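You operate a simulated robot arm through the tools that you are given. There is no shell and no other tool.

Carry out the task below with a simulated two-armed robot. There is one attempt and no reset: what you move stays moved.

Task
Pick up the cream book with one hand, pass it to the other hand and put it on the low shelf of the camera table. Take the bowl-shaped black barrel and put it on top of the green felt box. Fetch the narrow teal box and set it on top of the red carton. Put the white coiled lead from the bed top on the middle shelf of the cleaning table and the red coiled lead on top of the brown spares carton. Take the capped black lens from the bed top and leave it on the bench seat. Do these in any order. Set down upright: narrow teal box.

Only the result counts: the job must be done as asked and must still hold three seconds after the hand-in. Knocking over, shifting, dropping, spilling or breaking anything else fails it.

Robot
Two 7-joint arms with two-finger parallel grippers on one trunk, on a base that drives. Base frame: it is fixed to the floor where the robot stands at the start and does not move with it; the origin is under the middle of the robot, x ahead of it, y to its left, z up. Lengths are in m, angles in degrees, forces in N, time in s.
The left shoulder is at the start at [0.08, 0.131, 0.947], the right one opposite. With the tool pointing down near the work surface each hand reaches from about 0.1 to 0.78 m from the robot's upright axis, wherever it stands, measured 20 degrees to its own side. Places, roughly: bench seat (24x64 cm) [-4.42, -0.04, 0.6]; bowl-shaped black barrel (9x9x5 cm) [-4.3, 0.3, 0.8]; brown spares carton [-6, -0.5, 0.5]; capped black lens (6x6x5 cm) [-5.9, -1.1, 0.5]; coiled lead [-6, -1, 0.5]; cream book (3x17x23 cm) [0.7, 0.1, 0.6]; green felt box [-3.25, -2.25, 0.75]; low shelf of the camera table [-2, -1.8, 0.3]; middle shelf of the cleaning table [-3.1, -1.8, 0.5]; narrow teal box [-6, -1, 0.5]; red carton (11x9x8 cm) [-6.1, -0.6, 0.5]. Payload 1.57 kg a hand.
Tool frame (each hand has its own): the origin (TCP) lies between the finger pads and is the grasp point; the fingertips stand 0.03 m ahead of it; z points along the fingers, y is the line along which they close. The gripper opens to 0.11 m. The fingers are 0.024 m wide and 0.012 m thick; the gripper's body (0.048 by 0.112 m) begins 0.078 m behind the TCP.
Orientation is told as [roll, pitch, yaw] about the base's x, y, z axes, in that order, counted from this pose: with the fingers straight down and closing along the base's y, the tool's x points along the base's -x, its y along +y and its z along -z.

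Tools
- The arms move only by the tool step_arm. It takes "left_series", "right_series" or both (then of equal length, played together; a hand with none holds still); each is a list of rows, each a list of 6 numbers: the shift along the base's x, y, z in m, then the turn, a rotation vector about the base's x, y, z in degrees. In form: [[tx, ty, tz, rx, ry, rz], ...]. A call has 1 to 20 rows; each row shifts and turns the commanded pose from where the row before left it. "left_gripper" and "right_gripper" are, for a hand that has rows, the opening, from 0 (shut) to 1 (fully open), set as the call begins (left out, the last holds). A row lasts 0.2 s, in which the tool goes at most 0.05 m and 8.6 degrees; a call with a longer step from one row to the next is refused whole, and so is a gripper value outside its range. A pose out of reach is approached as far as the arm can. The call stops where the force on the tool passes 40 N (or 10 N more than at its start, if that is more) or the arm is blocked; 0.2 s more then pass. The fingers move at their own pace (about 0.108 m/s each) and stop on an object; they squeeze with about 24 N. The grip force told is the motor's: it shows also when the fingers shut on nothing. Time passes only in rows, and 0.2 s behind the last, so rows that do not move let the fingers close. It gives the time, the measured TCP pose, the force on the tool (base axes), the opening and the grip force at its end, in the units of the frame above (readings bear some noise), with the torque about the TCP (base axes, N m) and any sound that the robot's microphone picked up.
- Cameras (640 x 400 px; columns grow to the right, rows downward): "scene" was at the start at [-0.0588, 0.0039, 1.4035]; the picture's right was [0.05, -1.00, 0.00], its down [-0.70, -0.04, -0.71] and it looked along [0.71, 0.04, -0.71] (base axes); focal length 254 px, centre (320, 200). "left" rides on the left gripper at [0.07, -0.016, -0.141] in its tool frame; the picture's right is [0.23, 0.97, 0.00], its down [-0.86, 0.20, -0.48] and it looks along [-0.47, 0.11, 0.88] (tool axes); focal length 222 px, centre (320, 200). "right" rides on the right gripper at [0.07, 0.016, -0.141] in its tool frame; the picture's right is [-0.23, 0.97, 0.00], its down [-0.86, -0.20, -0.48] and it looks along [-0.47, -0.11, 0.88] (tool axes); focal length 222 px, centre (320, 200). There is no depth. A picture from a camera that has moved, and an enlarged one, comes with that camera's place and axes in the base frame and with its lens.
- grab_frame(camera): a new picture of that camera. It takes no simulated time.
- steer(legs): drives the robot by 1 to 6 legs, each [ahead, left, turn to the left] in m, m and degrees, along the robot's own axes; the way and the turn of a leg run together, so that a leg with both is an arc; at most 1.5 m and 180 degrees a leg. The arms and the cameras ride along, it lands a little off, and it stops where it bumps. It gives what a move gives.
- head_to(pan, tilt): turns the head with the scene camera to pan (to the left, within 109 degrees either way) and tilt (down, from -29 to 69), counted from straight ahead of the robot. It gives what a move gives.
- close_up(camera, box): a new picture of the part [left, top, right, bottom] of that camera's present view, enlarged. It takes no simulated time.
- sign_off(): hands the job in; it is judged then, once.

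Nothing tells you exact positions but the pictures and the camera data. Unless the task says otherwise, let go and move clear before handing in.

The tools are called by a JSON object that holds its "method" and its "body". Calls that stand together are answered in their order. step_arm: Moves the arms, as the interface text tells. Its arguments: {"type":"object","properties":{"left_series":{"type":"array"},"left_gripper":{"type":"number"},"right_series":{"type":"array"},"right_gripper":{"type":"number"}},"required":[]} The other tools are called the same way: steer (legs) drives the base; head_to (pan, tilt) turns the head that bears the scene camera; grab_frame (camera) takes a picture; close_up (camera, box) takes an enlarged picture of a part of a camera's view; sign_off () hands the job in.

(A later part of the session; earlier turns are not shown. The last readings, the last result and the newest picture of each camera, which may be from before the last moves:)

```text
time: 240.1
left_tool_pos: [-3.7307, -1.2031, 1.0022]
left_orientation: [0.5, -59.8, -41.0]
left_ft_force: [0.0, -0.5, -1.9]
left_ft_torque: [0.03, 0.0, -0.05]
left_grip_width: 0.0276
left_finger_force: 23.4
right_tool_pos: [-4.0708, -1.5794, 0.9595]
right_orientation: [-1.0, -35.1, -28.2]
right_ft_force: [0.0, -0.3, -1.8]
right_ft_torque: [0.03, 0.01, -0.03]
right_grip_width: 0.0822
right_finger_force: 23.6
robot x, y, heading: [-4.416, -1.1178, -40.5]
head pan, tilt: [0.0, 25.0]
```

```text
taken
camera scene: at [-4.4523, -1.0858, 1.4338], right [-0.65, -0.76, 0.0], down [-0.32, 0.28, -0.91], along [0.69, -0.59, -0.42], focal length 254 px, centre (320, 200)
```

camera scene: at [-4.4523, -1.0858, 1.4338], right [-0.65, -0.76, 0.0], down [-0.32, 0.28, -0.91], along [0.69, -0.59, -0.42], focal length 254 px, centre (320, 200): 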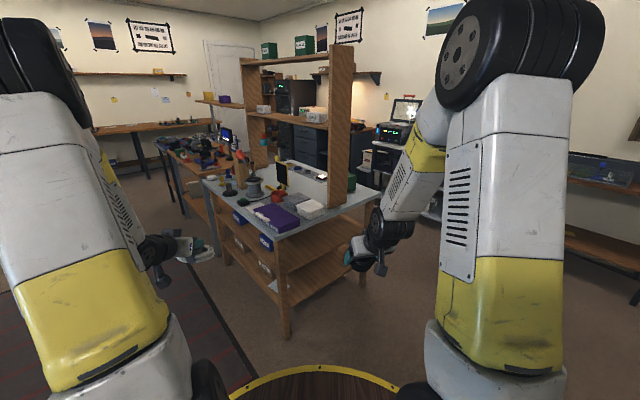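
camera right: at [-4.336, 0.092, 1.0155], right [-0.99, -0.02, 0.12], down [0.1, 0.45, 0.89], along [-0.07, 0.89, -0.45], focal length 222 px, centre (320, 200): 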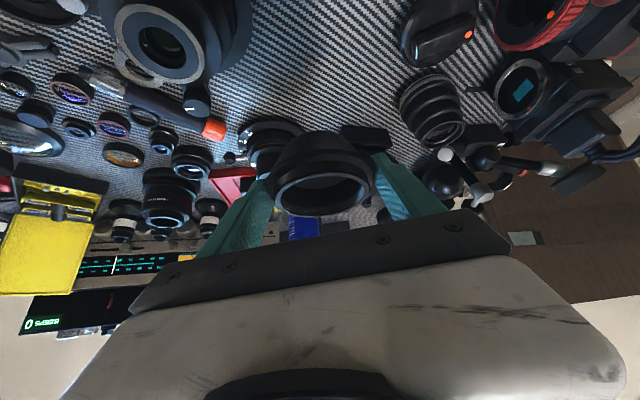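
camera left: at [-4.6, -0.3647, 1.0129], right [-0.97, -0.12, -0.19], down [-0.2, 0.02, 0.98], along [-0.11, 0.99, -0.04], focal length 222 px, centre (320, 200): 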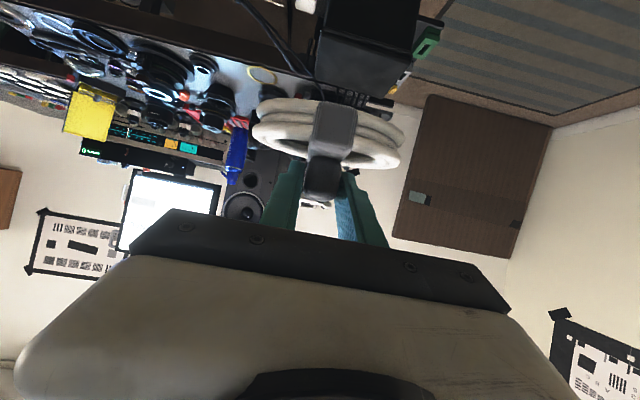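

{"method": "close_up", "body": {"camera": "scene", "box": [180, 100, 400, 300]}}

{"method": "close_up", "body": {"camera": "scene", "box": [200, 140, 380, 250]}}

```text
2.00 times, centred on (290, 200) of scene
camera zoom: at [-4.4523, -1.0858, 1.4338], right [-0.65, -0.76, 0.0], down [-0.32, 0.28, -0.91], along [0.69, -0.59, -0.42], focal length 507 px, centre (380, 200)
```

zoom: 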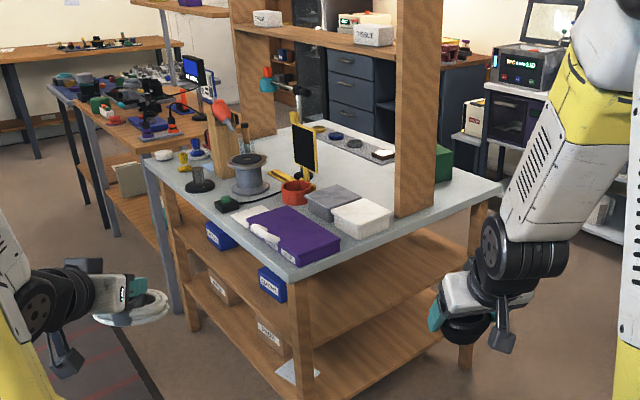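

```text
3.56 times, centred on (290, 195) of scene
camera zoom: at [-4.4523, -1.0858, 1.4338], right [-0.65, -0.76, 0.0], down [-0.32, 0.28, -0.91], along [0.69, -0.59, -0.42], focal length 902 px, centre (427, 218)
```

zoom: 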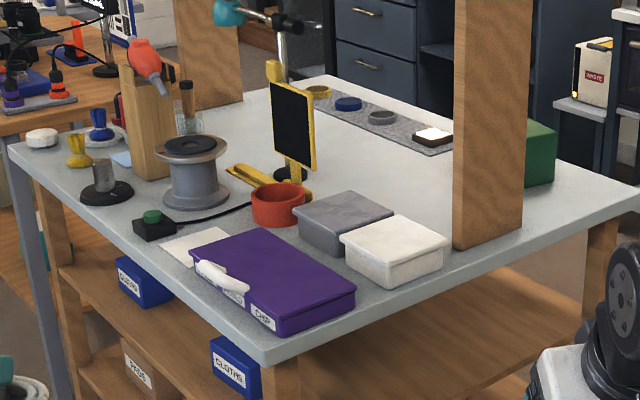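

The green felt box stands on the back half of the cleaning table (≈(-3.3,-2.25)), behind a middle post row; the −x end of the table is open toward me. I'll check the floor area to the right before moving to that end.

{"method": "head_to", "body": {"pan": -50, "tilt": 30}}

{"method": "grab_frame", "body": {"camera": "scene"}}

```text
time: 241.3
left_tool_pos: [-3.7311, -1.2026, 1.0023]
left_orientation: [0.5, -59.8, -40.9]
left_ft_force: [0.5, 0.2, -1.5]
left_ft_torque: [0.0, 0.0, 0.01]
left_grip_width: 0.0273
left_finger_force: 24.2
right_tool_pos: [-4.0715, -1.5812, 0.9593]
right_orientation: [-1.0, -35.0, -28.3]
right_ft_force: [0.2, 0.2, -2.1]
right_ft_torque: [0.03, 0.02, 0.04]
right_grip_width: 0.0825
right_finger_force: 24.1
robot x, y, heading: [-4.4175, -1.1126, -40.4]
head pan, tilt: [-50.0, 30.0]
```

```text
taken
camera scene: at [-4.5231, -1.1163, 1.4259], right [-1.0, 0.01, 0.0], down [0.0, 0.5, -0.87], along [-0.01, -0.87, -0.5], focal length 254 px, centre (320, 200)
```

scene: 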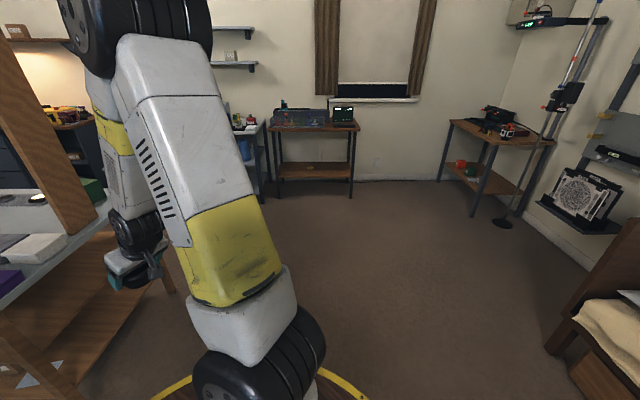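

The floor there is clear. Turn to face +x and strafe to the −x end of the cleaning table.

{"method": "steer", "body": {"legs": [[0, 0, 40.4], [0, -1.0, 0]]}}

{"method": "head_to", "body": {"pan": 0, "tilt": 35}}

{"method": "grab_frame", "body": {"camera": "scene"}}

{"method": "close_up", "body": {"camera": "scene", "box": [200, 80, 440, 280]}}

```text
time: 248.4
left_tool_pos: [-3.8334, -1.7205, 1.0021]
left_orientation: [0.5, -59.8, 0.4]
left_ft_force: [-0.3, -0.6, -0.3]
left_ft_torque: [0.02, -0.01, 0.01]
left_grip_width: 0.0234
left_finger_force: 24.1
right_tool_pos: [-3.8357, -2.2298, 0.9591]
right_orientation: [-1.1, -35.1, 13.2]
right_ft_force: [0.6, 0.4, -0.2]
right_ft_torque: [0.0, 0.04, 0.03]
right_grip_width: 0.0824
right_finger_force: 24.0
robot x, y, heading: [-4.3999, -2.1096, 0.8]
head pan, tilt: [-50.0, 30.0]
```

```text
time: 249.6
left_tool_pos: [-3.8343, -1.721, 1.003]
left_orientation: [0.5, -59.8, 0.5]
left_ft_force: [0.4, -0.6, -2.1]
left_ft_torque: [0.0, 0.02, -0.02]
left_grip_width: 0.0236
left_finger_force: 23.7
right_tool_pos: [-3.8358, -2.2287, 0.9593]
right_orientation: [-1.0, -35.1, 13.2]
right_ft_force: [0.2, 0.1, -1.4]
right_ft_torque: [-0.01, -0.01, 0.03]
right_grip_width: 0.0827
right_finger_force: 23.9
robot x, y, heading: [-4.4001, -2.1112, 1.0]
head pan, tilt: [0.0, 35.0]
```

```text
taken
camera scene: at [-4.4542, -2.1105, 1.4181], right [0.01, -1.0, 0.0], down [-0.57, -0.01, -0.82], along [0.82, 0.01, -0.57], focal length 254 px, centre (320, 200)
```

scene: 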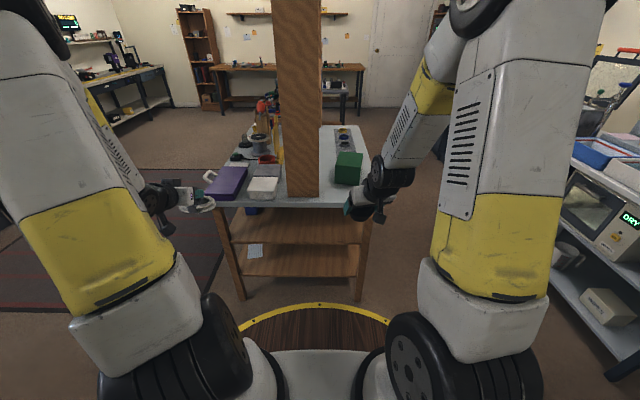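

```text
2.00 times, centred on (320, 180) of scene
camera zoom: at [-4.4542, -2.1105, 1.4181], right [0.01, -1.0, 0.0], down [-0.57, -0.01, -0.82], along [0.82, 0.01, -0.57], focal length 507 px, centre (320, 240)
```

zoom: 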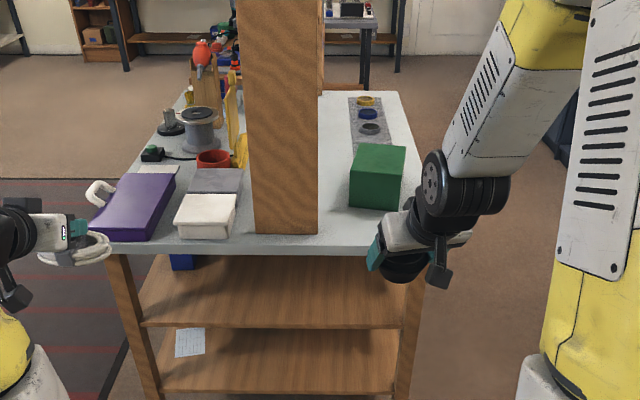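

{"method": "grab_frame", "body": {"camera": "left"}}

{"method": "grab_frame", "body": {"camera": "right"}}

```text
taken
camera left: at [-3.9905, -1.7407, 1.0137], right [-0.13, 0.97, -0.19], down [0.01, 0.2, 0.98], along [0.99, 0.12, -0.04], focal length 222 px, centre (320, 200)
```

left: 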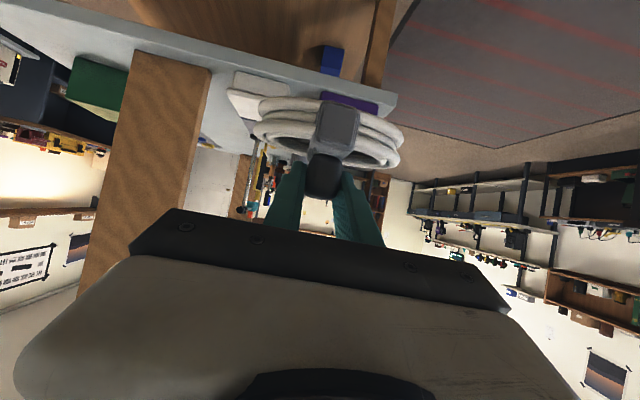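

```text
taken
camera right: at [-3.9747, -2.2425, 1.0349], right [-0.03, 0.99, 0.12], down [0.46, -0.09, 0.89], along [0.89, 0.08, -0.45], focal length 222 px, centre (320, 200)
```

right: 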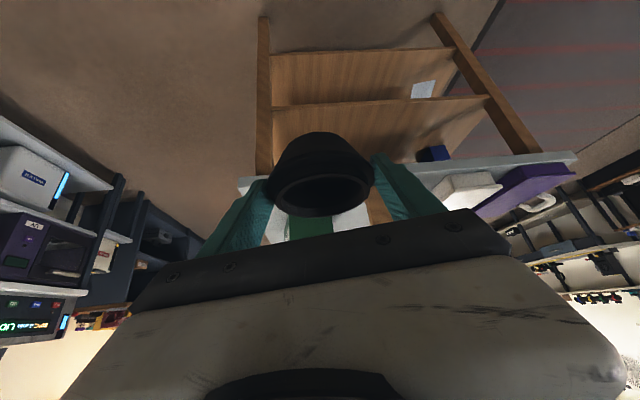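

Both objects held. Drive forward 0.28 m toward the table end.

{"method": "steer", "body": {"legs": [[0.28, -0.01, -0.9]]}}

{"method": "head_to", "body": {"pan": -5, "tilt": 42}}

{"method": "grab_frame", "body": {"camera": "scene"}}

{"method": "close_up", "body": {"camera": "scene", "box": [260, 60, 420, 200]}}

{"method": "grab_frame", "body": {"camera": "right"}}

```text
time: 251.5
left_tool_pos: [-3.5502, -1.7334, 1.0036]
left_orientation: [0.5, -59.9, -0.3]
left_ft_force: [0.4, 0.0, -1.3]
left_ft_torque: [-0.01, 0.05, 0.01]
left_grip_width: 0.0237
left_finger_force: 23.9
right_tool_pos: [-3.5589, -2.2426, 0.96]
right_orientation: [-1.0, -35.1, 12.6]
right_ft_force: [0.4, 0.9, -0.7]
right_ft_torque: [-0.01, 0.05, 0.01]
right_grip_width: 0.0824
right_finger_force: 23.7
robot x, y, heading: [-4.1218, -2.1107, 0.3]
head pan, tilt: [0.0, 35.0]
```

```text
time: 252.2
left_tool_pos: [-3.5492, -1.7337, 1.0028]
left_orientation: [0.5, -59.8, -0.2]
left_ft_force: [-1.1, 0.2, -1.3]
left_ft_torque: [-0.03, 0.02, 0.01]
left_grip_width: 0.0237
left_finger_force: 23.9
right_tool_pos: [-3.5588, -2.2423, 0.9602]
right_orientation: [-1.0, -35.0, 12.6]
right_ft_force: [0.5, 0.1, -1.5]
right_ft_torque: [-0.02, 0.01, -0.02]
right_grip_width: 0.0821
right_finger_force: 23.9
robot x, y, heading: [-4.1243, -2.1181, 0.3]
head pan, tilt: [-5.0, 42.0]
```

```text
taken
camera scene: at [-4.1798, -2.1245, 1.4077], right [-0.08, -1.0, 0.0], down [-0.67, 0.06, -0.74], along [0.74, -0.06, -0.67], focal length 254 px, centre (320, 200)
```

scene: 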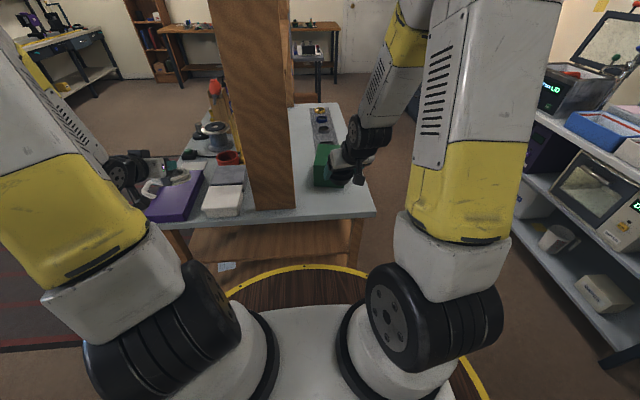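

```text
2.86 times, centred on (340, 130) of scene
camera zoom: at [-4.1798, -2.1245, 1.4077], right [-0.08, -1.0, 0.0], down [-0.67, 0.06, -0.74], along [0.74, -0.06, -0.67], focal length 725 px, centre (263, 400)
```

zoom: 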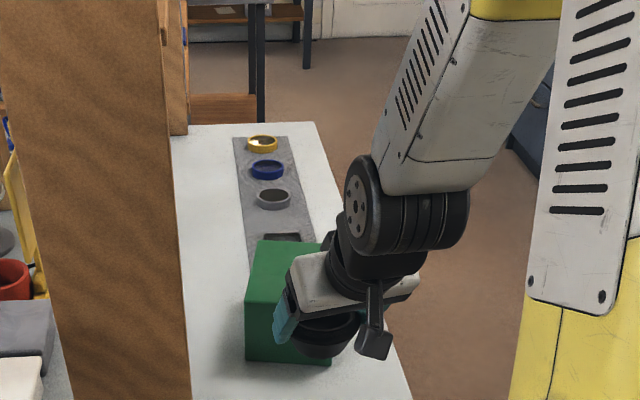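

```text
taken
camera right: at [-3.6971, -2.2546, 1.0349], right [-0.02, 0.99, 0.12], down [0.46, -0.09, 0.89], along [0.89, 0.07, -0.45], focal length 222 px, centre (320, 200)
```

right: 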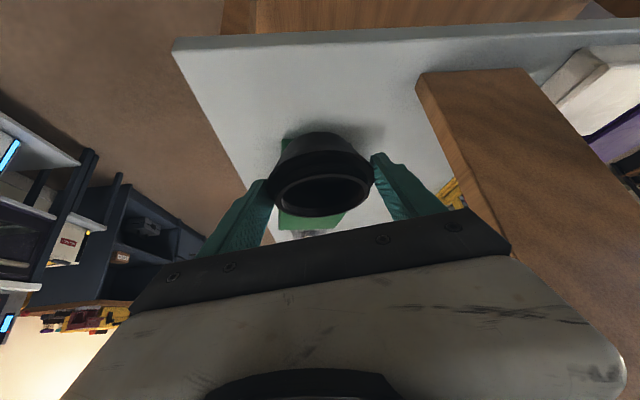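

Box top is at z≈0.868, spanning x −3.40…−3.24, y −2.17…−2.30. Move the barrel over its centre.

{"method": "step_arm", "body": {"right_series": [[0.03, 0.001, 0.003, 0, 0, 0], [0.035, 0.001, 0.002, 0, 0, 0], [0.035, 0.001, 0, 0, 0, 0], [0.035, 0.001, 0, 0, 0, 0], [0.035, 0.001, 0, 0, 0, 0], [0.035, 0, 0, 0, 0, 0], [0.034, 0, 0, 0, 0, 0], [0, 0, 0, 0, 0, 0]]}}

{"method": "grab_frame", "body": {"camera": "right"}}

{"method": "close_up", "body": {"camera": "scene", "box": [280, 80, 400, 200]}}

{"method": "grab_frame", "body": {"camera": "left"}}

```text
time: 254.0
left_tool_pos: [-3.5499, -1.7347, 1.0024]
left_orientation: [0.5, -59.8, -0.1]
left_ft_force: [0.0, 0.1, -1.7]
left_ft_torque: [0.0, -0.02, 0.03]
left_grip_width: 0.0236
left_finger_force: 24.0
right_tool_pos: [-3.3178, -2.2375, 0.9666]
right_orientation: [-1.0, -35.0, 12.4]
right_ft_force: [-1.0, -0.9, -1.0]
right_ft_torque: [0.0, 0.02, -0.02]
right_grip_width: 0.0827
right_finger_force: 23.8
robot x, y, heading: [-4.1205, -2.1151, 0.3]
head pan, tilt: [-5.0, 42.0]
```

```text
taken
camera right: at [-3.4562, -2.2495, 1.0413], right [-0.02, 0.99, 0.12], down [0.46, -0.09, 0.89], along [0.89, 0.07, -0.45], focal length 222 px, centre (320, 200)
```

right: 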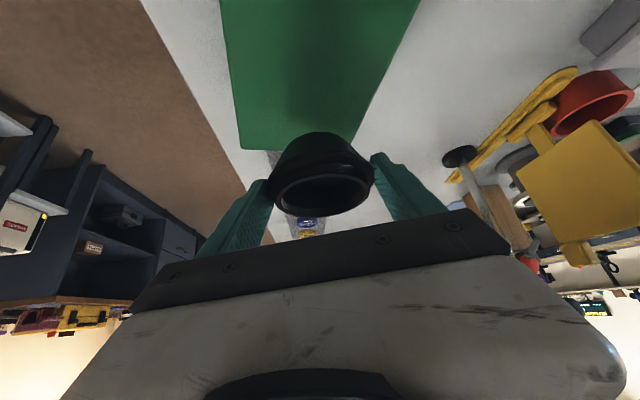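

```text
3.33 times, centred on (340, 140) of scene
camera zoom: at [-4.1798, -2.1245, 1.4076], right [-0.08, -1.0, 0.0], down [-0.67, 0.06, -0.74], along [0.74, -0.06, -0.67], focal length 846 px, centre (253, 400)
```

zoom: 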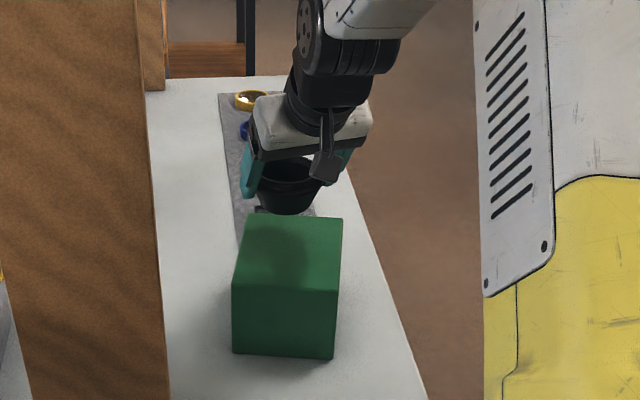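

```text
taken
camera left: at [-3.7073, -1.7527, 1.0137], right [-0.12, 0.97, -0.19], down [0.02, 0.2, 0.98], along [0.99, 0.11, -0.04], focal length 222 px, centre (320, 200)
```

left: 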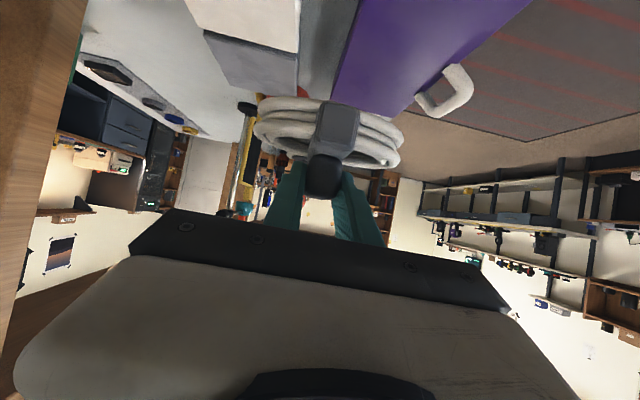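

{"method": "step_arm", "body": {"right_series": [[-0.012, -0.001, -0.01, 0, 0, 0], [0, 0, -0.015, 0, 0, 0], [0, 0, -0.01, 0, 0, 0], [0, 0, 0, 0, 0, 0]]}}

{"method": "step_arm", "body": {"right_series": [[0, 0, -0.005, 0, 0, 0], [0, 0, 0, 0, 0, 0]]}}

{"method": "step_arm", "body": {"right_series": [[0, 0, -0.005, 0, 0, 0], [0, 0, 0, 0, 0, 0]]}}

{"method": "grab_frame", "body": {"camera": "right"}}

{"method": "close_up", "body": {"camera": "scene", "box": [280, 80, 400, 200]}}

```text
time: 255.0
left_tool_pos: [-3.5496, -1.7336, 1.0029]
left_orientation: [0.4, -59.8, -0.2]
left_ft_force: [1.1, 0.0, -1.7]
left_ft_torque: [-0.01, 0.05, -0.02]
left_grip_width: 0.0238
left_finger_force: 24.1
right_tool_pos: [-3.3308, -2.2379, 0.9287]
right_orientation: [-1.0, -35.0, 12.5]
right_ft_force: [-0.6, -0.4, -1.6]
right_ft_torque: [0.02, 0.0, 0.04]
right_grip_width: 0.0825
right_finger_force: 24.0
robot x, y, heading: [-4.1272, -2.1217, 0.2]
head pan, tilt: [-5.0, 42.0]
```

```text
time: 255.6
left_tool_pos: [-3.5497, -1.7339, 1.0019]
left_orientation: [0.4, -59.8, -0.2]
left_ft_force: [-0.1, 0.0, -0.9]
left_ft_torque: [0.01, 0.0, -0.01]
left_grip_width: 0.0235
left_finger_force: 24.2
right_tool_pos: [-3.3301, -2.2362, 0.926]
right_orientation: [-1.0, -35.1, 12.5]
right_ft_force: [-1.6, -0.1, 6.1]
right_ft_torque: [-0.13, 0.01, -0.01]
right_grip_width: 0.0824
right_finger_force: 24.0
robot x, y, heading: [-4.1205, -2.1136, 0.1]
head pan, tilt: [-5.0, 42.0]
```

```text
time: 256.2
left_tool_pos: [-3.5506, -1.7354, 1.0034]
left_orientation: [0.6, -59.8, -0.2]
left_ft_force: [0.5, -0.3, -1.8]
left_ft_torque: [0.03, -0.01, 0.02]
left_grip_width: 0.0235
left_finger_force: 24.3
right_tool_pos: [-3.3301, -2.2384, 0.9229]
right_orientation: [-1.1, -35.4, 12.7]
right_ft_force: [2.1, 0.6, 20.8]
right_ft_torque: [0.08, -0.42, 0.0]
right_grip_width: 0.0828
right_finger_force: 24.0
robot x, y, heading: [-4.1208, -2.1124, 0.5]
head pan, tilt: [-5.0, 42.0]
```

```text
taken
camera right: at [-3.4691, -2.2499, 0.9968], right [-0.02, 0.99, 0.12], down [0.45, -0.1, 0.89], along [0.89, 0.07, -0.44], focal length 222 px, centre (320, 200)
```

right: 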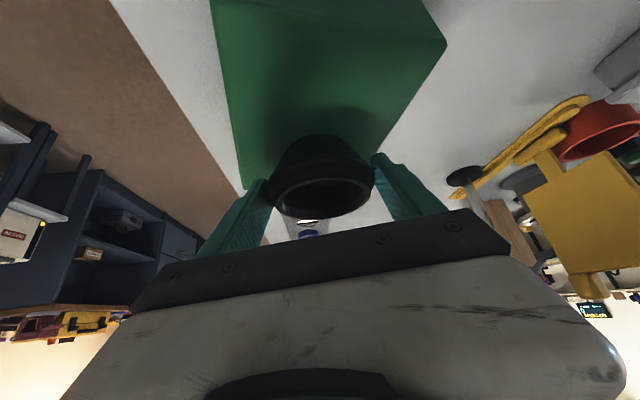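

```text
3.33 times, centred on (340, 140) of scene
camera zoom: at [-4.1806, -2.1244, 1.4076], right [-0.08, -1.0, 0.0], down [-0.67, 0.06, -0.74], along [0.74, -0.06, -0.67], focal length 846 px, centre (253, 400)
```

zoom: 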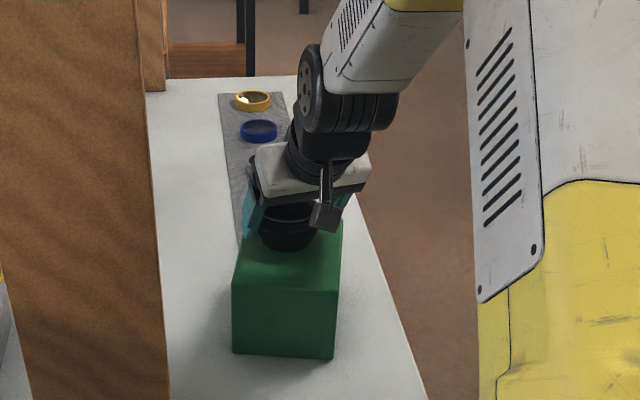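

Barrel sits on the green box. Release and lift straight up.

{"method": "step_arm", "body": {"right_series": [[0, 0, 0.001, 0, 0, 0], [0, 0, 0, 0, 0, 0], [0, 0, 0, 0, 0, 0]], "right_gripper": 1.0}}

{"method": "step_arm", "body": {"right_series": [[0, 0, 0.015, 0, 0, 0], [0, 0, 0.02, 0, 0, 0], [0, 0, 0.03, 0, 0, 0], [-0.01, 0, 0.03, 0, 0, 0], [-0.03, 0, 0.02, 0, 0, 0], [-0.04, 0, 0, 0, 0, 0], [-0.04, 0, 0, 0, 0, 0], [-0.04, 0, 0, 0, 0, 0], [0, 0, 0, 0, 0, 0]]}}

{"method": "grab_frame", "body": {"camera": "right"}}

{"method": "close_up", "body": {"camera": "scene", "box": [280, 80, 400, 200]}}

```text
time: 257.0
left_tool_pos: [-3.5505, -1.735, 1.0028]
left_orientation: [0.5, -59.8, -0.2]
left_ft_force: [0.1, 0.8, -1.7]
left_ft_torque: [-0.02, -0.01, -0.01]
left_grip_width: 0.0237
left_finger_force: 24.0
right_tool_pos: [-3.3317, -2.2378, 0.9221]
right_orientation: [-1.0, -35.0, 12.6]
right_ft_force: [0.6, 0.0, -0.1]
right_ft_torque: [0.0, -0.03, -0.01]
right_grip_width: 0.11
right_finger_force: 0.1
robot x, y, heading: [-4.1236, -2.1156, 0.2]
head pan, tilt: [-5.0, 42.0]
```

```text
time: 259.0
left_tool_pos: [-3.5491, -1.7341, 1.0034]
left_orientation: [0.6, -59.8, -0.1]
left_ft_force: [-0.2, -0.6, -1.8]
left_ft_torque: [-0.03, 0.03, -0.02]
left_grip_width: 0.0237
left_finger_force: 24.1
right_tool_pos: [-3.4912, -2.2354, 1.0358]
right_orientation: [-1.0, -35.0, 12.5]
right_ft_force: [-0.1, -0.1, 0.4]
right_ft_torque: [0.02, 0.02, 0.0]
right_grip_width: 0.1098
right_finger_force: 0.0
robot x, y, heading: [-4.1222, -2.1175, 0.2]
head pan, tilt: [-5.0, 42.0]
```

```text
taken
camera right: at [-3.6298, -2.249, 1.1098], right [-0.02, 0.99, 0.12], down [0.45, -0.1, 0.89], along [0.89, 0.07, -0.45], focal length 222 px, centre (320, 200)
```

right: 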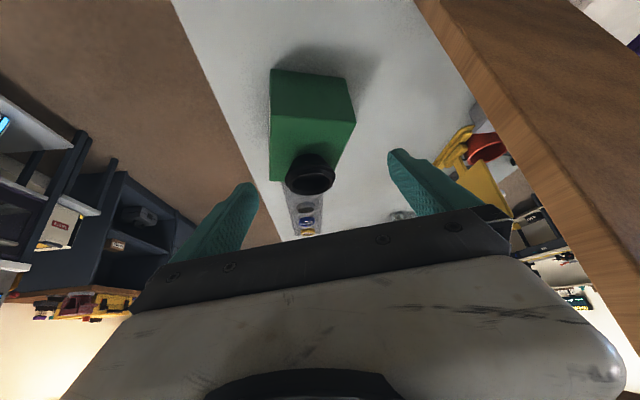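

```text
3.33 times, centred on (340, 140) of scene
camera zoom: at [-4.1798, -2.1245, 1.4076], right [-0.08, -1.0, 0.0], down [-0.67, 0.06, -0.74], along [0.74, -0.06, -0.67], focal length 846 px, centre (253, 400)
```

zoom: 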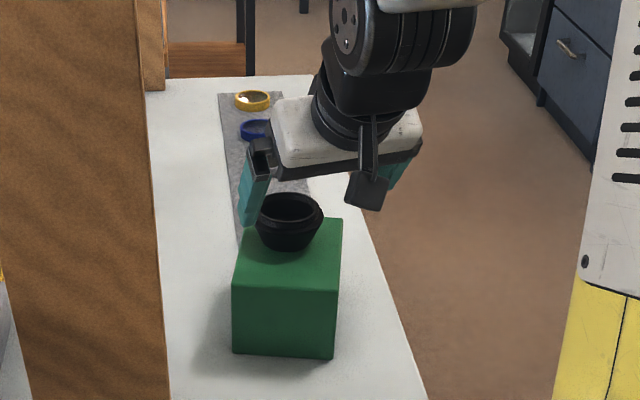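

The barrel rests on the felt box. Now the white lead: back away, lower the left hand to shelf height in front of the table's end.

{"method": "steer", "body": {"legs": [[-0.36, 0, 0]]}}

{"method": "step_arm", "body": {"left_series": [[0.015, -0.02, -0.02, 0, 0, 0], [0.015, -0.02, -0.02, 0, 0, 0], [0.015, -0.02, -0.035, 0, 0, 0], [0.015, -0.02, -0.035, 0, 0, 0], [0.015, -0.02, -0.035, 0, 0, 0], [0.015, -0.02, -0.035, 0, 0, 0], [0.015, -0.02, -0.035, 0, 0, 0], [0.015, -0.02, -0.035, 0, 0, 0], [0.015, -0.02, -0.035, 0, 0, 0], [0.015, -0.02, -0.035, 0, 0, 0], [0.015, -0.016, -0.035, 0, 0, 0], [0.015, 0, -0.035, 0, 0, 0], [0, 0, 0, 0, 0, 0]], "right_series": [[-0.02, -0.01, 0, 0, 0, 0], [-0.02, -0.01, 0, 0, 0, 0], [-0.02, -0.01, 0, 0, 0, 0], [-0.02, -0.01, 0, 0, 0, 0], [0, 0, 0, 0, 0, 0], [0, 0, 0, 0, 0, 0], [0, 0, 0, 0, 0, 0], [0, 0, 0, 0, 0, 0], [0, 0, 0, 0, 0, 0], [0, 0, 0, 0, 0, 0], [0, 0, 0, 0, 0, 0], [0, 0, 0, 0, 0, 0], [0, 0, 0, 0, 0, 0]]}}

{"method": "grab_frame", "body": {"camera": "left"}}

{"method": "head_to", "body": {"pan": 5, "tilt": 42}}

{"method": "grab_frame", "body": {"camera": "scene"}}

```text
time: 261.3
left_tool_pos: [-3.9133, -1.7365, 1.003]
left_orientation: [0.5, -59.7, -0.3]
left_ft_force: [-0.5, -0.2, -1.3]
left_ft_torque: [0.02, 0.01, 0.03]
left_grip_width: 0.0238
left_finger_force: 24.1
right_tool_pos: [-3.855, -2.2394, 1.0344]
right_orientation: [-1.0, -35.0, 12.4]
right_ft_force: [0.2, -0.4, -0.7]
right_ft_torque: [-0.03, -0.01, 0.03]
right_grip_width: 0.1098
right_finger_force: 0.0
robot x, y, heading: [-4.4875, -2.1218, 0.3]
head pan, tilt: [-5.0, 42.0]
```

```text
time: 264.1
left_tool_pos: [-3.7347, -1.9516, 0.6117]
left_orientation: [0.6, -59.8, -0.3]
left_ft_force: [0.1, -1.0, -1.5]
left_ft_torque: [0.0, 0.03, 0.01]
left_grip_width: 0.0238
left_finger_force: 23.6
right_tool_pos: [-3.9336, -2.2797, 1.0347]
right_orientation: [-1.0, -35.0, 12.5]
right_ft_force: [0.0, -0.8, 0.8]
right_ft_torque: [0.03, 0.02, 0.03]
right_grip_width: 0.1101
right_finger_force: 0.1
robot x, y, heading: [-4.485, -2.1192, 0.3]
head pan, tilt: [-5.0, 42.0]
```

```text
taken
camera left: at [-3.8915, -1.97, 0.6226], right [-0.12, 0.97, -0.19], down [0.02, 0.2, 0.98], along [0.99, 0.11, -0.04], focal length 222 px, centre (320, 200)
```

left: 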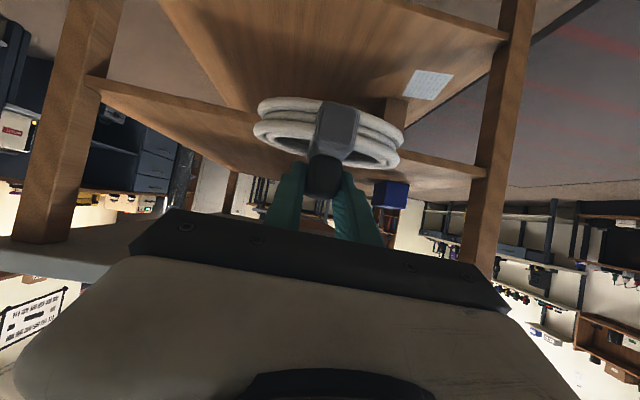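

```text
time: 264.9
left_tool_pos: [-3.7347, -1.9519, 0.6121]
left_orientation: [0.5, -59.8, -0.3]
left_ft_force: [-0.8, -0.2, -1.2]
left_ft_torque: [-0.02, 0.03, 0.02]
left_grip_width: 0.0236
left_finger_force: 23.7
right_tool_pos: [-3.9346, -2.2798, 1.0346]
right_orientation: [-1.0, -35.2, 12.4]
right_ft_force: [0.7, -0.3, 0.5]
right_ft_torque: [0.03, -0.03, 0.02]
right_grip_width: 0.1101
right_finger_force: 0.1
robot x, y, heading: [-4.4874, -2.1194, 0.2]
head pan, tilt: [5.0, 42.0]
```

```text
taken
camera scene: at [-4.5434, -2.1111, 1.4076], right [0.09, -1.0, 0.0], down [-0.67, -0.06, -0.74], along [0.74, 0.07, -0.67], focal length 254 px, centre (320, 200)
```

scene: 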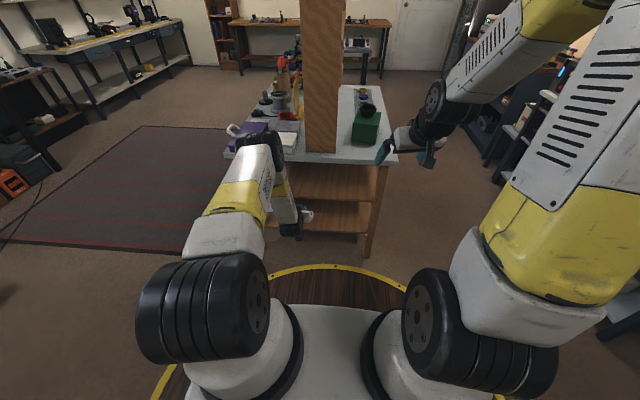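

The elbow would come too close to the post, so I'll stretch the arm more: back up 10 cm while extending the hand 10 cm.

{"method": "steer", "body": {"legs": [[-0.1, 0, 0]]}}

{"method": "step_arm", "body": {"left_series": [[0.02, 0, -0.004, 0, 0, 0], [0.025, 0, -0.004, 0, 0, 0], [0.025, 0, -0.004, 0, 0, 0], [0.02, 0, -0.004, 0, 0, 0], [0, 0, 0, 0, 0, 0]]}}

{"method": "grab_frame", "body": {"camera": "scene"}}

{"method": "close_up", "body": {"camera": "scene", "box": [220, 90, 400, 270]}}

{"method": "grab_frame", "body": {"camera": "right"}}

```text
time: 266.0
left_tool_pos: [-3.8322, -1.9536, 0.6122]
left_orientation: [0.5, -59.7, -0.4]
left_ft_force: [0.1, 0.3, -1.5]
left_ft_torque: [-0.01, -0.01, 0.01]
left_grip_width: 0.0237
left_finger_force: 23.2
right_tool_pos: [-4.0344, -2.2814, 1.0351]
right_orientation: [-0.9, -35.0, 12.3]
right_ft_force: [0.4, -0.8, -1.0]
right_ft_torque: [0.01, -0.01, 0.0]
right_grip_width: 0.11
right_finger_force: 0.0
robot x, y, heading: [-4.5861, -2.1166, 0.0]
head pan, tilt: [5.0, 42.0]
```

```text
time: 267.2
left_tool_pos: [-3.7414, -1.9548, 0.595]
left_orientation: [0.5, -59.8, -0.5]
left_ft_force: [-1.2, 1.0, -1.2]
left_ft_torque: [0.0, 0.01, 0.04]
left_grip_width: 0.0235
left_finger_force: 24.6
right_tool_pos: [-4.034, -2.2805, 1.0347]
right_orientation: [-0.9, -35.0, 12.3]
right_ft_force: [0.0, 0.4, 1.0]
right_ft_torque: [0.0, 0.03, 0.01]
right_grip_width: 0.1099
right_finger_force: 0.1
robot x, y, heading: [-4.5832, -2.1161, 0.1]
head pan, tilt: [5.0, 42.0]
```

```text
taken
camera scene: at [-4.6424, -2.111, 1.4076], right [0.09, -1.0, 0.0], down [-0.67, -0.06, -0.74], along [0.74, 0.06, -0.67], focal length 254 px, centre (320, 200)
```

scene: 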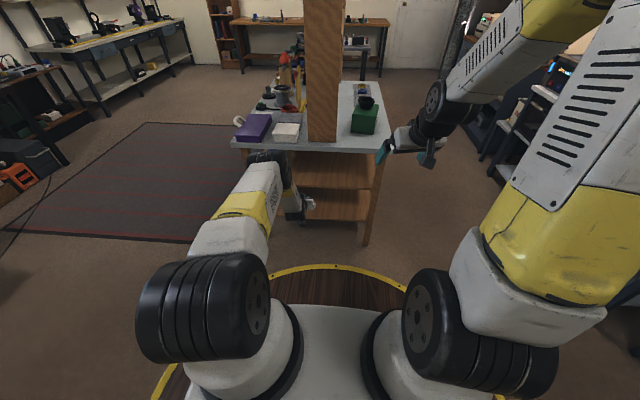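

```text
2.22 times, centred on (310, 180) of scene
camera zoom: at [-4.6424, -2.111, 1.4076], right [0.09, -1.0, 0.0], down [-0.67, -0.06, -0.74], along [0.74, 0.06, -0.67], focal length 564 px, centre (342, 244)
```

zoom: 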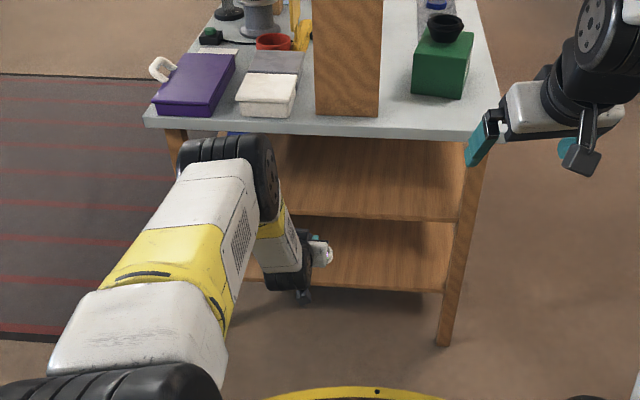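

```text
taken
camera right: at [-4.1719, -2.2925, 1.1101], right [-0.02, 0.99, 0.12], down [0.45, -0.1, 0.89], along [0.89, 0.07, -0.45], focal length 222 px, centre (320, 200)
```

right: 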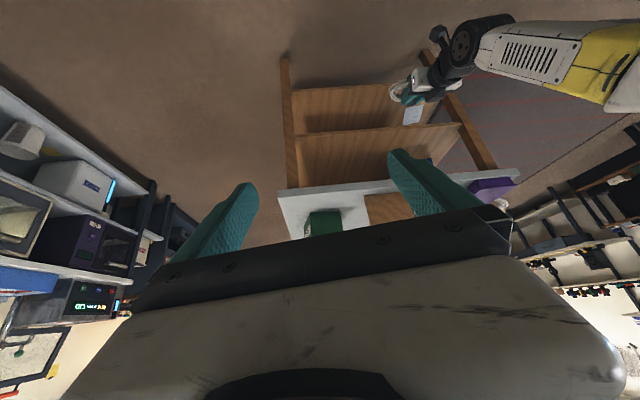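

The elbow now trails ~25 cm behind the hand. Drive in so the lead is over the middle shelf.

{"method": "steer", "body": {"legs": [[0.2, 0, 0]]}}

{"method": "grab_frame", "body": {"camera": "left"}}

{"method": "close_up", "body": {"camera": "scene", "box": [220, 90, 400, 270]}}

```text
time: 268.8
left_tool_pos: [-3.5431, -1.9527, 0.5944]
left_orientation: [0.6, -59.8, -0.4]
left_ft_force: [0.0, -0.4, -0.8]
left_ft_torque: [0.01, 0.02, 0.02]
left_grip_width: 0.0235
left_finger_force: 24.3
right_tool_pos: [-3.8337, -2.2803, 1.0349]
right_orientation: [-1.0, -35.0, 12.3]
right_ft_force: [-0.8, 0.5, 0.0]
right_ft_torque: [-0.02, 0.01, 0.01]
right_grip_width: 0.1101
right_finger_force: 0.0
robot x, y, heading: [-4.3821, -2.1185, -0.1]
head pan, tilt: [5.0, 42.0]
```

```text
taken
camera left: at [-3.7001, -1.9711, 0.6062], right [-0.12, 0.97, -0.19], down [0.02, 0.19, 0.98], along [0.99, 0.11, -0.04], focal length 222 px, centre (320, 200)
```

left: 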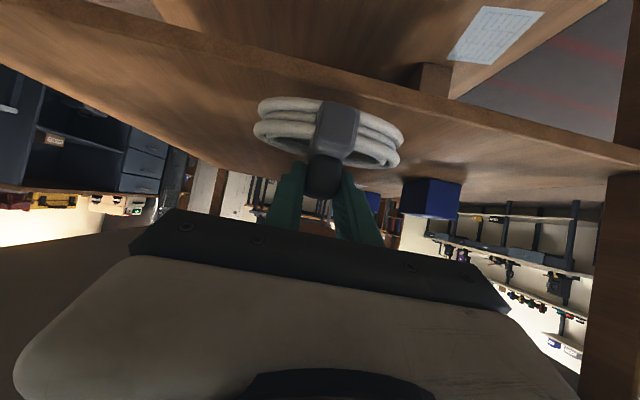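

```text
2.22 times, centred on (310, 180) of scene
camera zoom: at [-4.4427, -2.111, 1.4076], right [0.09, -1.0, 0.0], down [-0.67, -0.06, -0.74], along [0.74, 0.07, -0.67], focal length 564 px, centre (342, 244)
```

zoom: 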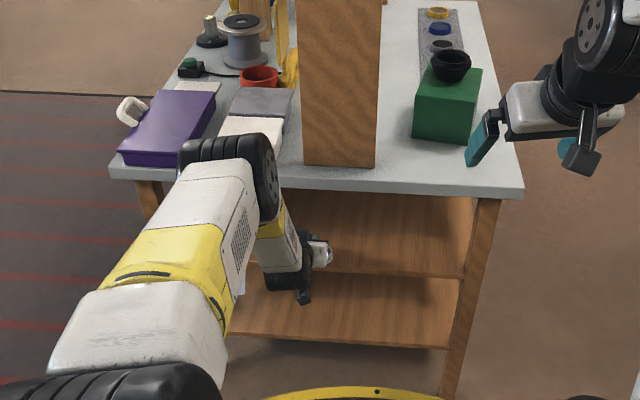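

{"method": "step_arm", "body": {"left_series": [[0, 0, 0.015, 0, 0, 0], [0, 0, 0, 0, 0, 0]]}}

{"method": "steer", "body": {"legs": [[0.115, 0, 0]]}}

{"method": "grab_frame", "body": {"camera": "left"}}

{"method": "close_up", "body": {"camera": "scene", "box": [220, 90, 400, 270]}}

```text
time: 269.4
left_tool_pos: [-3.5431, -1.952, 0.6109]
left_orientation: [0.5, -59.7, -0.4]
left_ft_force: [0.3, -0.4, -2.1]
left_ft_torque: [0.01, -0.01, -0.03]
left_grip_width: 0.0238
left_finger_force: 23.8
right_tool_pos: [-3.8339, -2.2791, 1.0359]
right_orientation: [-0.9, -35.0, 12.2]
right_ft_force: [-0.4, 0.6, 0.4]
right_ft_torque: [-0.01, 0.03, -0.03]
right_grip_width: 0.11
right_finger_force: 0.1
robot x, y, heading: [-4.3842, -2.1165, 0.1]
head pan, tilt: [5.0, 42.0]
```

```text
time: 270.6
left_tool_pos: [-3.4285, -1.9495, 0.6105]
left_orientation: [0.5, -59.7, -0.2]
left_ft_force: [-0.1, -0.9, -0.9]
left_ft_torque: [0.01, -0.03, 0.01]
left_grip_width: 0.0236
left_finger_force: 24.2
right_tool_pos: [-3.7188, -2.279, 1.0357]
right_orientation: [-1.0, -35.0, 12.5]
right_ft_force: [0.0, 0.3, -0.2]
right_ft_torque: [0.0, 0.03, -0.01]
right_grip_width: 0.11
right_finger_force: 0.1
robot x, y, heading: [-4.2698, -2.1202, 0.0]
head pan, tilt: [5.0, 42.0]
```

```text
taken
camera left: at [-3.5864, -1.9684, 0.6215], right [-0.12, 0.97, -0.19], down [0.02, 0.19, 0.98], along [0.99, 0.11, -0.04], focal length 222 px, centre (320, 200)
```

left: 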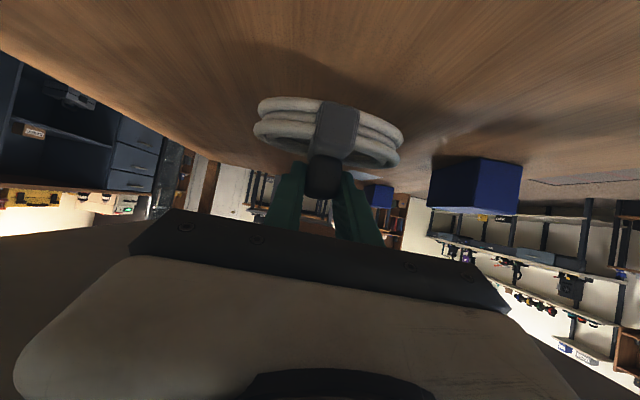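

```text
2.22 times, centred on (310, 180) of scene
camera zoom: at [-4.3283, -2.1109, 1.4076], right [0.09, -1.0, 0.0], down [-0.67, -0.06, -0.74], along [0.74, 0.07, -0.67], focal length 564 px, centre (342, 244)
```

zoom: 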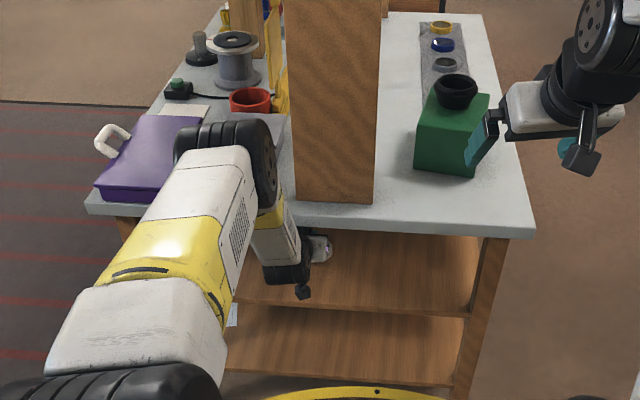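

The lead is over the shelf. Lower to contact.

{"method": "step_arm", "body": {"left_series": [[0, 0, -0.008, 0, 0, 0], [0, 0, -0.008, 0, 0, 0], [0, 0, 0, 0, 0, 0]]}}

{"method": "step_arm", "body": {"left_series": [[0, 0, -0.006, 0, 0, 0], [0, 0, 0, 0, 0, 0]]}}

{"method": "step_arm", "body": {"left_series": [[0, 0, -0.006, 0, 0, 0], [0, 0, 0, 0, 0, 0]]}}

{"method": "step_arm", "body": {"left_series": [[0, 0, -0.006, 0, 0, 0], [0, 0, 0, 0, 0, 0]]}}

```text
time: 271.4
left_tool_pos: [-3.428, -1.9494, 0.5953]
left_orientation: [0.5, -59.8, -0.2]
left_ft_force: [-0.3, -0.5, -1.8]
left_ft_torque: [0.0, 0.02, -0.02]
left_grip_width: 0.0238
left_finger_force: 24.2
right_tool_pos: [-3.718, -2.2782, 1.0348]
right_orientation: [-0.9, -35.0, 12.5]
right_ft_force: [0.5, -0.1, 0.1]
right_ft_torque: [0.02, 0.01, -0.03]
right_grip_width: 0.1103
right_finger_force: 0.0
robot x, y, heading: [-4.2694, -2.12, 0.3]
head pan, tilt: [5.0, 42.0]
```

```text
time: 272.0
left_tool_pos: [-3.4296, -1.9499, 0.5878]
left_orientation: [0.5, -59.7, -0.2]
left_ft_force: [0.1, 0.0, -1.4]
left_ft_torque: [-0.01, -0.03, 0.01]
left_grip_width: 0.0236
left_finger_force: 24.1
right_tool_pos: [-3.7195, -2.2781, 1.0359]
right_orientation: [-1.1, -35.1, 12.5]
right_ft_force: [0.3, 0.6, 0.1]
right_ft_torque: [0.04, -0.03, 0.03]
right_grip_width: 0.1102
right_finger_force: 0.1
robot x, y, heading: [-4.2764, -2.1186, 0.2]
head pan, tilt: [5.0, 42.0]
```

```text
time: 272.6
left_tool_pos: [-3.4292, -1.9503, 0.5827]
left_orientation: [0.4, -59.8, -0.2]
left_ft_force: [-0.3, 0.4, -0.8]
left_ft_torque: [0.02, 0.01, 0.02]
left_grip_width: 0.0236
left_finger_force: 24.7
right_tool_pos: [-3.7197, -2.2793, 1.0354]
right_orientation: [-1.0, -35.0, 12.5]
right_ft_force: [-0.1, -0.6, -0.4]
right_ft_torque: [0.01, 0.04, -0.01]
right_grip_width: 0.11
right_finger_force: 0.1
robot x, y, heading: [-4.2691, -2.121, 0.4]
head pan, tilt: [5.0, 42.0]
```

```text
time: 273.2
left_tool_pos: [-3.4284, -1.9502, 0.5764]
left_orientation: [0.4, -59.7, -0.2]
left_ft_force: [-1.7, 0.8, -1.6]
left_ft_torque: [0.0, 0.0, 0.04]
left_grip_width: 0.0237
left_finger_force: 23.8
right_tool_pos: [-3.7189, -2.2784, 1.0341]
right_orientation: [-1.0, -35.0, 12.5]
right_ft_force: [0.0, 1.0, 1.0]
right_ft_torque: [0.01, 0.01, -0.02]
right_grip_width: 0.1097
right_finger_force: 0.1
robot x, y, heading: [-4.2709, -2.1186, 0.5]
head pan, tilt: [5.0, 42.0]
```

{"method": "step_arm", "body": {"left_series": [[0, 0, -0.005, 0, 0, 0], [0, 0, 0, 0, 0, 0]]}}

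{"method": "step_arm", "body": {"left_series": [[0, 0, -0.005, 0, 0, 0], [0, 0, 0, 0, 0, 0]]}}

{"method": "grab_frame", "body": {"camera": "left"}}

```text
time: 273.8
left_tool_pos: [-3.429, -1.9492, 0.5712]
left_orientation: [0.5, -59.8, -0.2]
left_ft_force: [0.4, 0.3, -1.2]
left_ft_torque: [-0.03, 0.03, -0.04]
left_grip_width: 0.0235
left_finger_force: 24.0
right_tool_pos: [-3.7182, -2.2774, 1.0351]
right_orientation: [-1.0, -35.0, 12.5]
right_ft_force: [-0.2, 0.5, -1.0]
right_ft_torque: [0.01, -0.02, -0.01]
right_grip_width: 0.1099
right_finger_force: 0.1
robot x, y, heading: [-4.2679, -2.1169, 0.2]
head pan, tilt: [5.0, 42.0]
```

```text
time: 274.4
left_tool_pos: [-3.4281, -1.9509, 0.567]
left_orientation: [0.5, -59.8, -0.2]
left_ft_force: [-1.7, -0.5, 2.6]
left_ft_torque: [-0.24, 0.21, -0.13]
left_grip_width: 0.0236
left_finger_force: 24.3
right_tool_pos: [-3.7179, -2.2778, 1.0354]
right_orientation: [-1.0, -35.0, 12.4]
right_ft_force: [0.2, -0.4, 0.0]
right_ft_torque: [-0.01, 0.03, 0.01]
right_grip_width: 0.11
right_finger_force: 0.1
robot x, y, heading: [-4.2726, -2.1158, 0.0]
head pan, tilt: [5.0, 42.0]
```

```text
taken
camera left: at [-3.5861, -1.9685, 0.5776], right [-0.12, 0.97, -0.19], down [0.02, 0.2, 0.98], along [0.99, 0.11, -0.04], focal length 222 px, centre (320, 200)
```

left: 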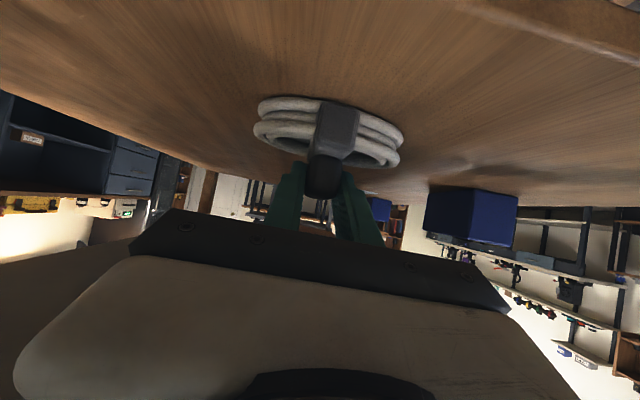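

Contact begins; press 4 mm more and release.

{"method": "step_arm", "body": {"left_series": [[0, 0, -0.003, 0, 0, 0], [0, 0, 0, 0, 0, 0]]}}

{"method": "step_arm", "body": {"left_series": [[0, 0, 0, 0, 0, 0], [0, 0, 0, 0, 0, 0], [0, 0, 0, 0, 0, 0]], "left_gripper": 0.6}}

{"method": "grab_frame", "body": {"camera": "left"}}

```text
time: 275.0
left_tool_pos: [-3.4281, -1.9496, 0.5646]
left_orientation: [0.7, -60.1, -0.3]
left_ft_force: [-11.2, -0.3, 23.6]
left_ft_torque: [-0.19, 0.16, -0.06]
left_grip_width: 0.0237
left_finger_force: 23.6
right_tool_pos: [-3.7179, -2.2783, 1.0359]
right_orientation: [-1.0, -35.1, 12.4]
right_ft_force: [-0.7, 0.0, 0.4]
right_ft_torque: [-0.01, 0.01, 0.01]
right_grip_width: 0.1101
right_finger_force: 0.1
robot x, y, heading: [-4.2733, -2.1196, 0.5]
head pan, tilt: [5.0, 42.0]
```

```text
time: 275.8
left_tool_pos: [-3.431, -1.9515, 0.561]
left_orientation: [0.4, -59.3, -0.2]
left_ft_force: [1.8, 5.1, 5.5]
left_ft_torque: [-0.05, -0.09, 0.14]
left_grip_width: 0.0622
left_finger_force: 0.1
right_tool_pos: [-3.719, -2.2781, 1.0355]
right_orientation: [-1.0, -34.9, 12.5]
right_ft_force: [0.2, -0.2, -0.6]
right_ft_torque: [-0.02, 0.03, 0.0]
right_grip_width: 0.1103
right_finger_force: 0.2
robot x, y, heading: [-4.2735, -2.1161, 0.1]
head pan, tilt: [5.0, 42.0]
```

```text
taken
camera left: at [-3.5886, -1.9703, 0.5725], right [-0.12, 0.97, -0.19], down [0.02, 0.2, 0.98], along [0.99, 0.11, -0.05], focal length 222 px, centre (320, 200)
```

left: 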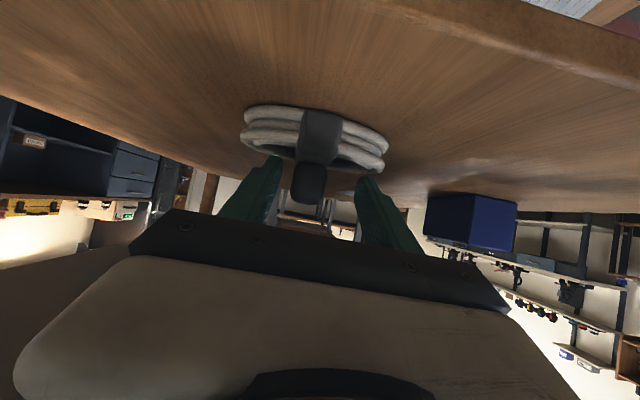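

Released. Lift slightly and withdraw along the finger direction.

{"method": "step_arm", "body": {"left_series": [[0, 0.003, 0.01, 0, 0, 0], [-0.01, 0.002, 0.008, 0, 0, 0], [-0.026, 0, 0.012, 0, 0, 0], [-0.03, 0, 0.01, 0, 0, 0], [-0.03, 0, 0.005, 0, 0, 0], [-0.03, 0, 0, 0, 0, 0], [0, 0, 0, 0, 0, 0]]}}

{"method": "grab_frame", "body": {"camera": "left"}}

```text
time: 277.4
left_tool_pos: [-3.5554, -1.9446, 0.6073]
left_orientation: [0.6, -59.8, -0.2]
left_ft_force: [0.7, 0.9, 0.3]
left_ft_torque: [0.0, 0.01, -0.01]
left_grip_width: 0.066
left_finger_force: 0.1
right_tool_pos: [-3.7184, -2.2788, 1.0351]
right_orientation: [-1.0, -34.9, 12.5]
right_ft_force: [0.1, 0.4, 0.9]
right_ft_torque: [0.0, 0.03, -0.01]
right_grip_width: 0.1099
right_finger_force: 0.1
robot x, y, heading: [-4.2717, -2.1156, 0.1]
head pan, tilt: [5.0, 42.0]
```

```text
taken
camera left: at [-3.7134, -1.963, 0.6183], right [-0.12, 0.97, -0.19], down [0.02, 0.19, 0.98], along [0.99, 0.11, -0.04], focal length 222 px, centre (320, 200)
```

left: 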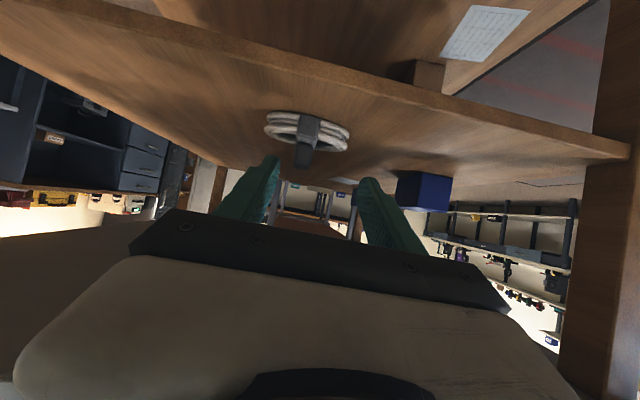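

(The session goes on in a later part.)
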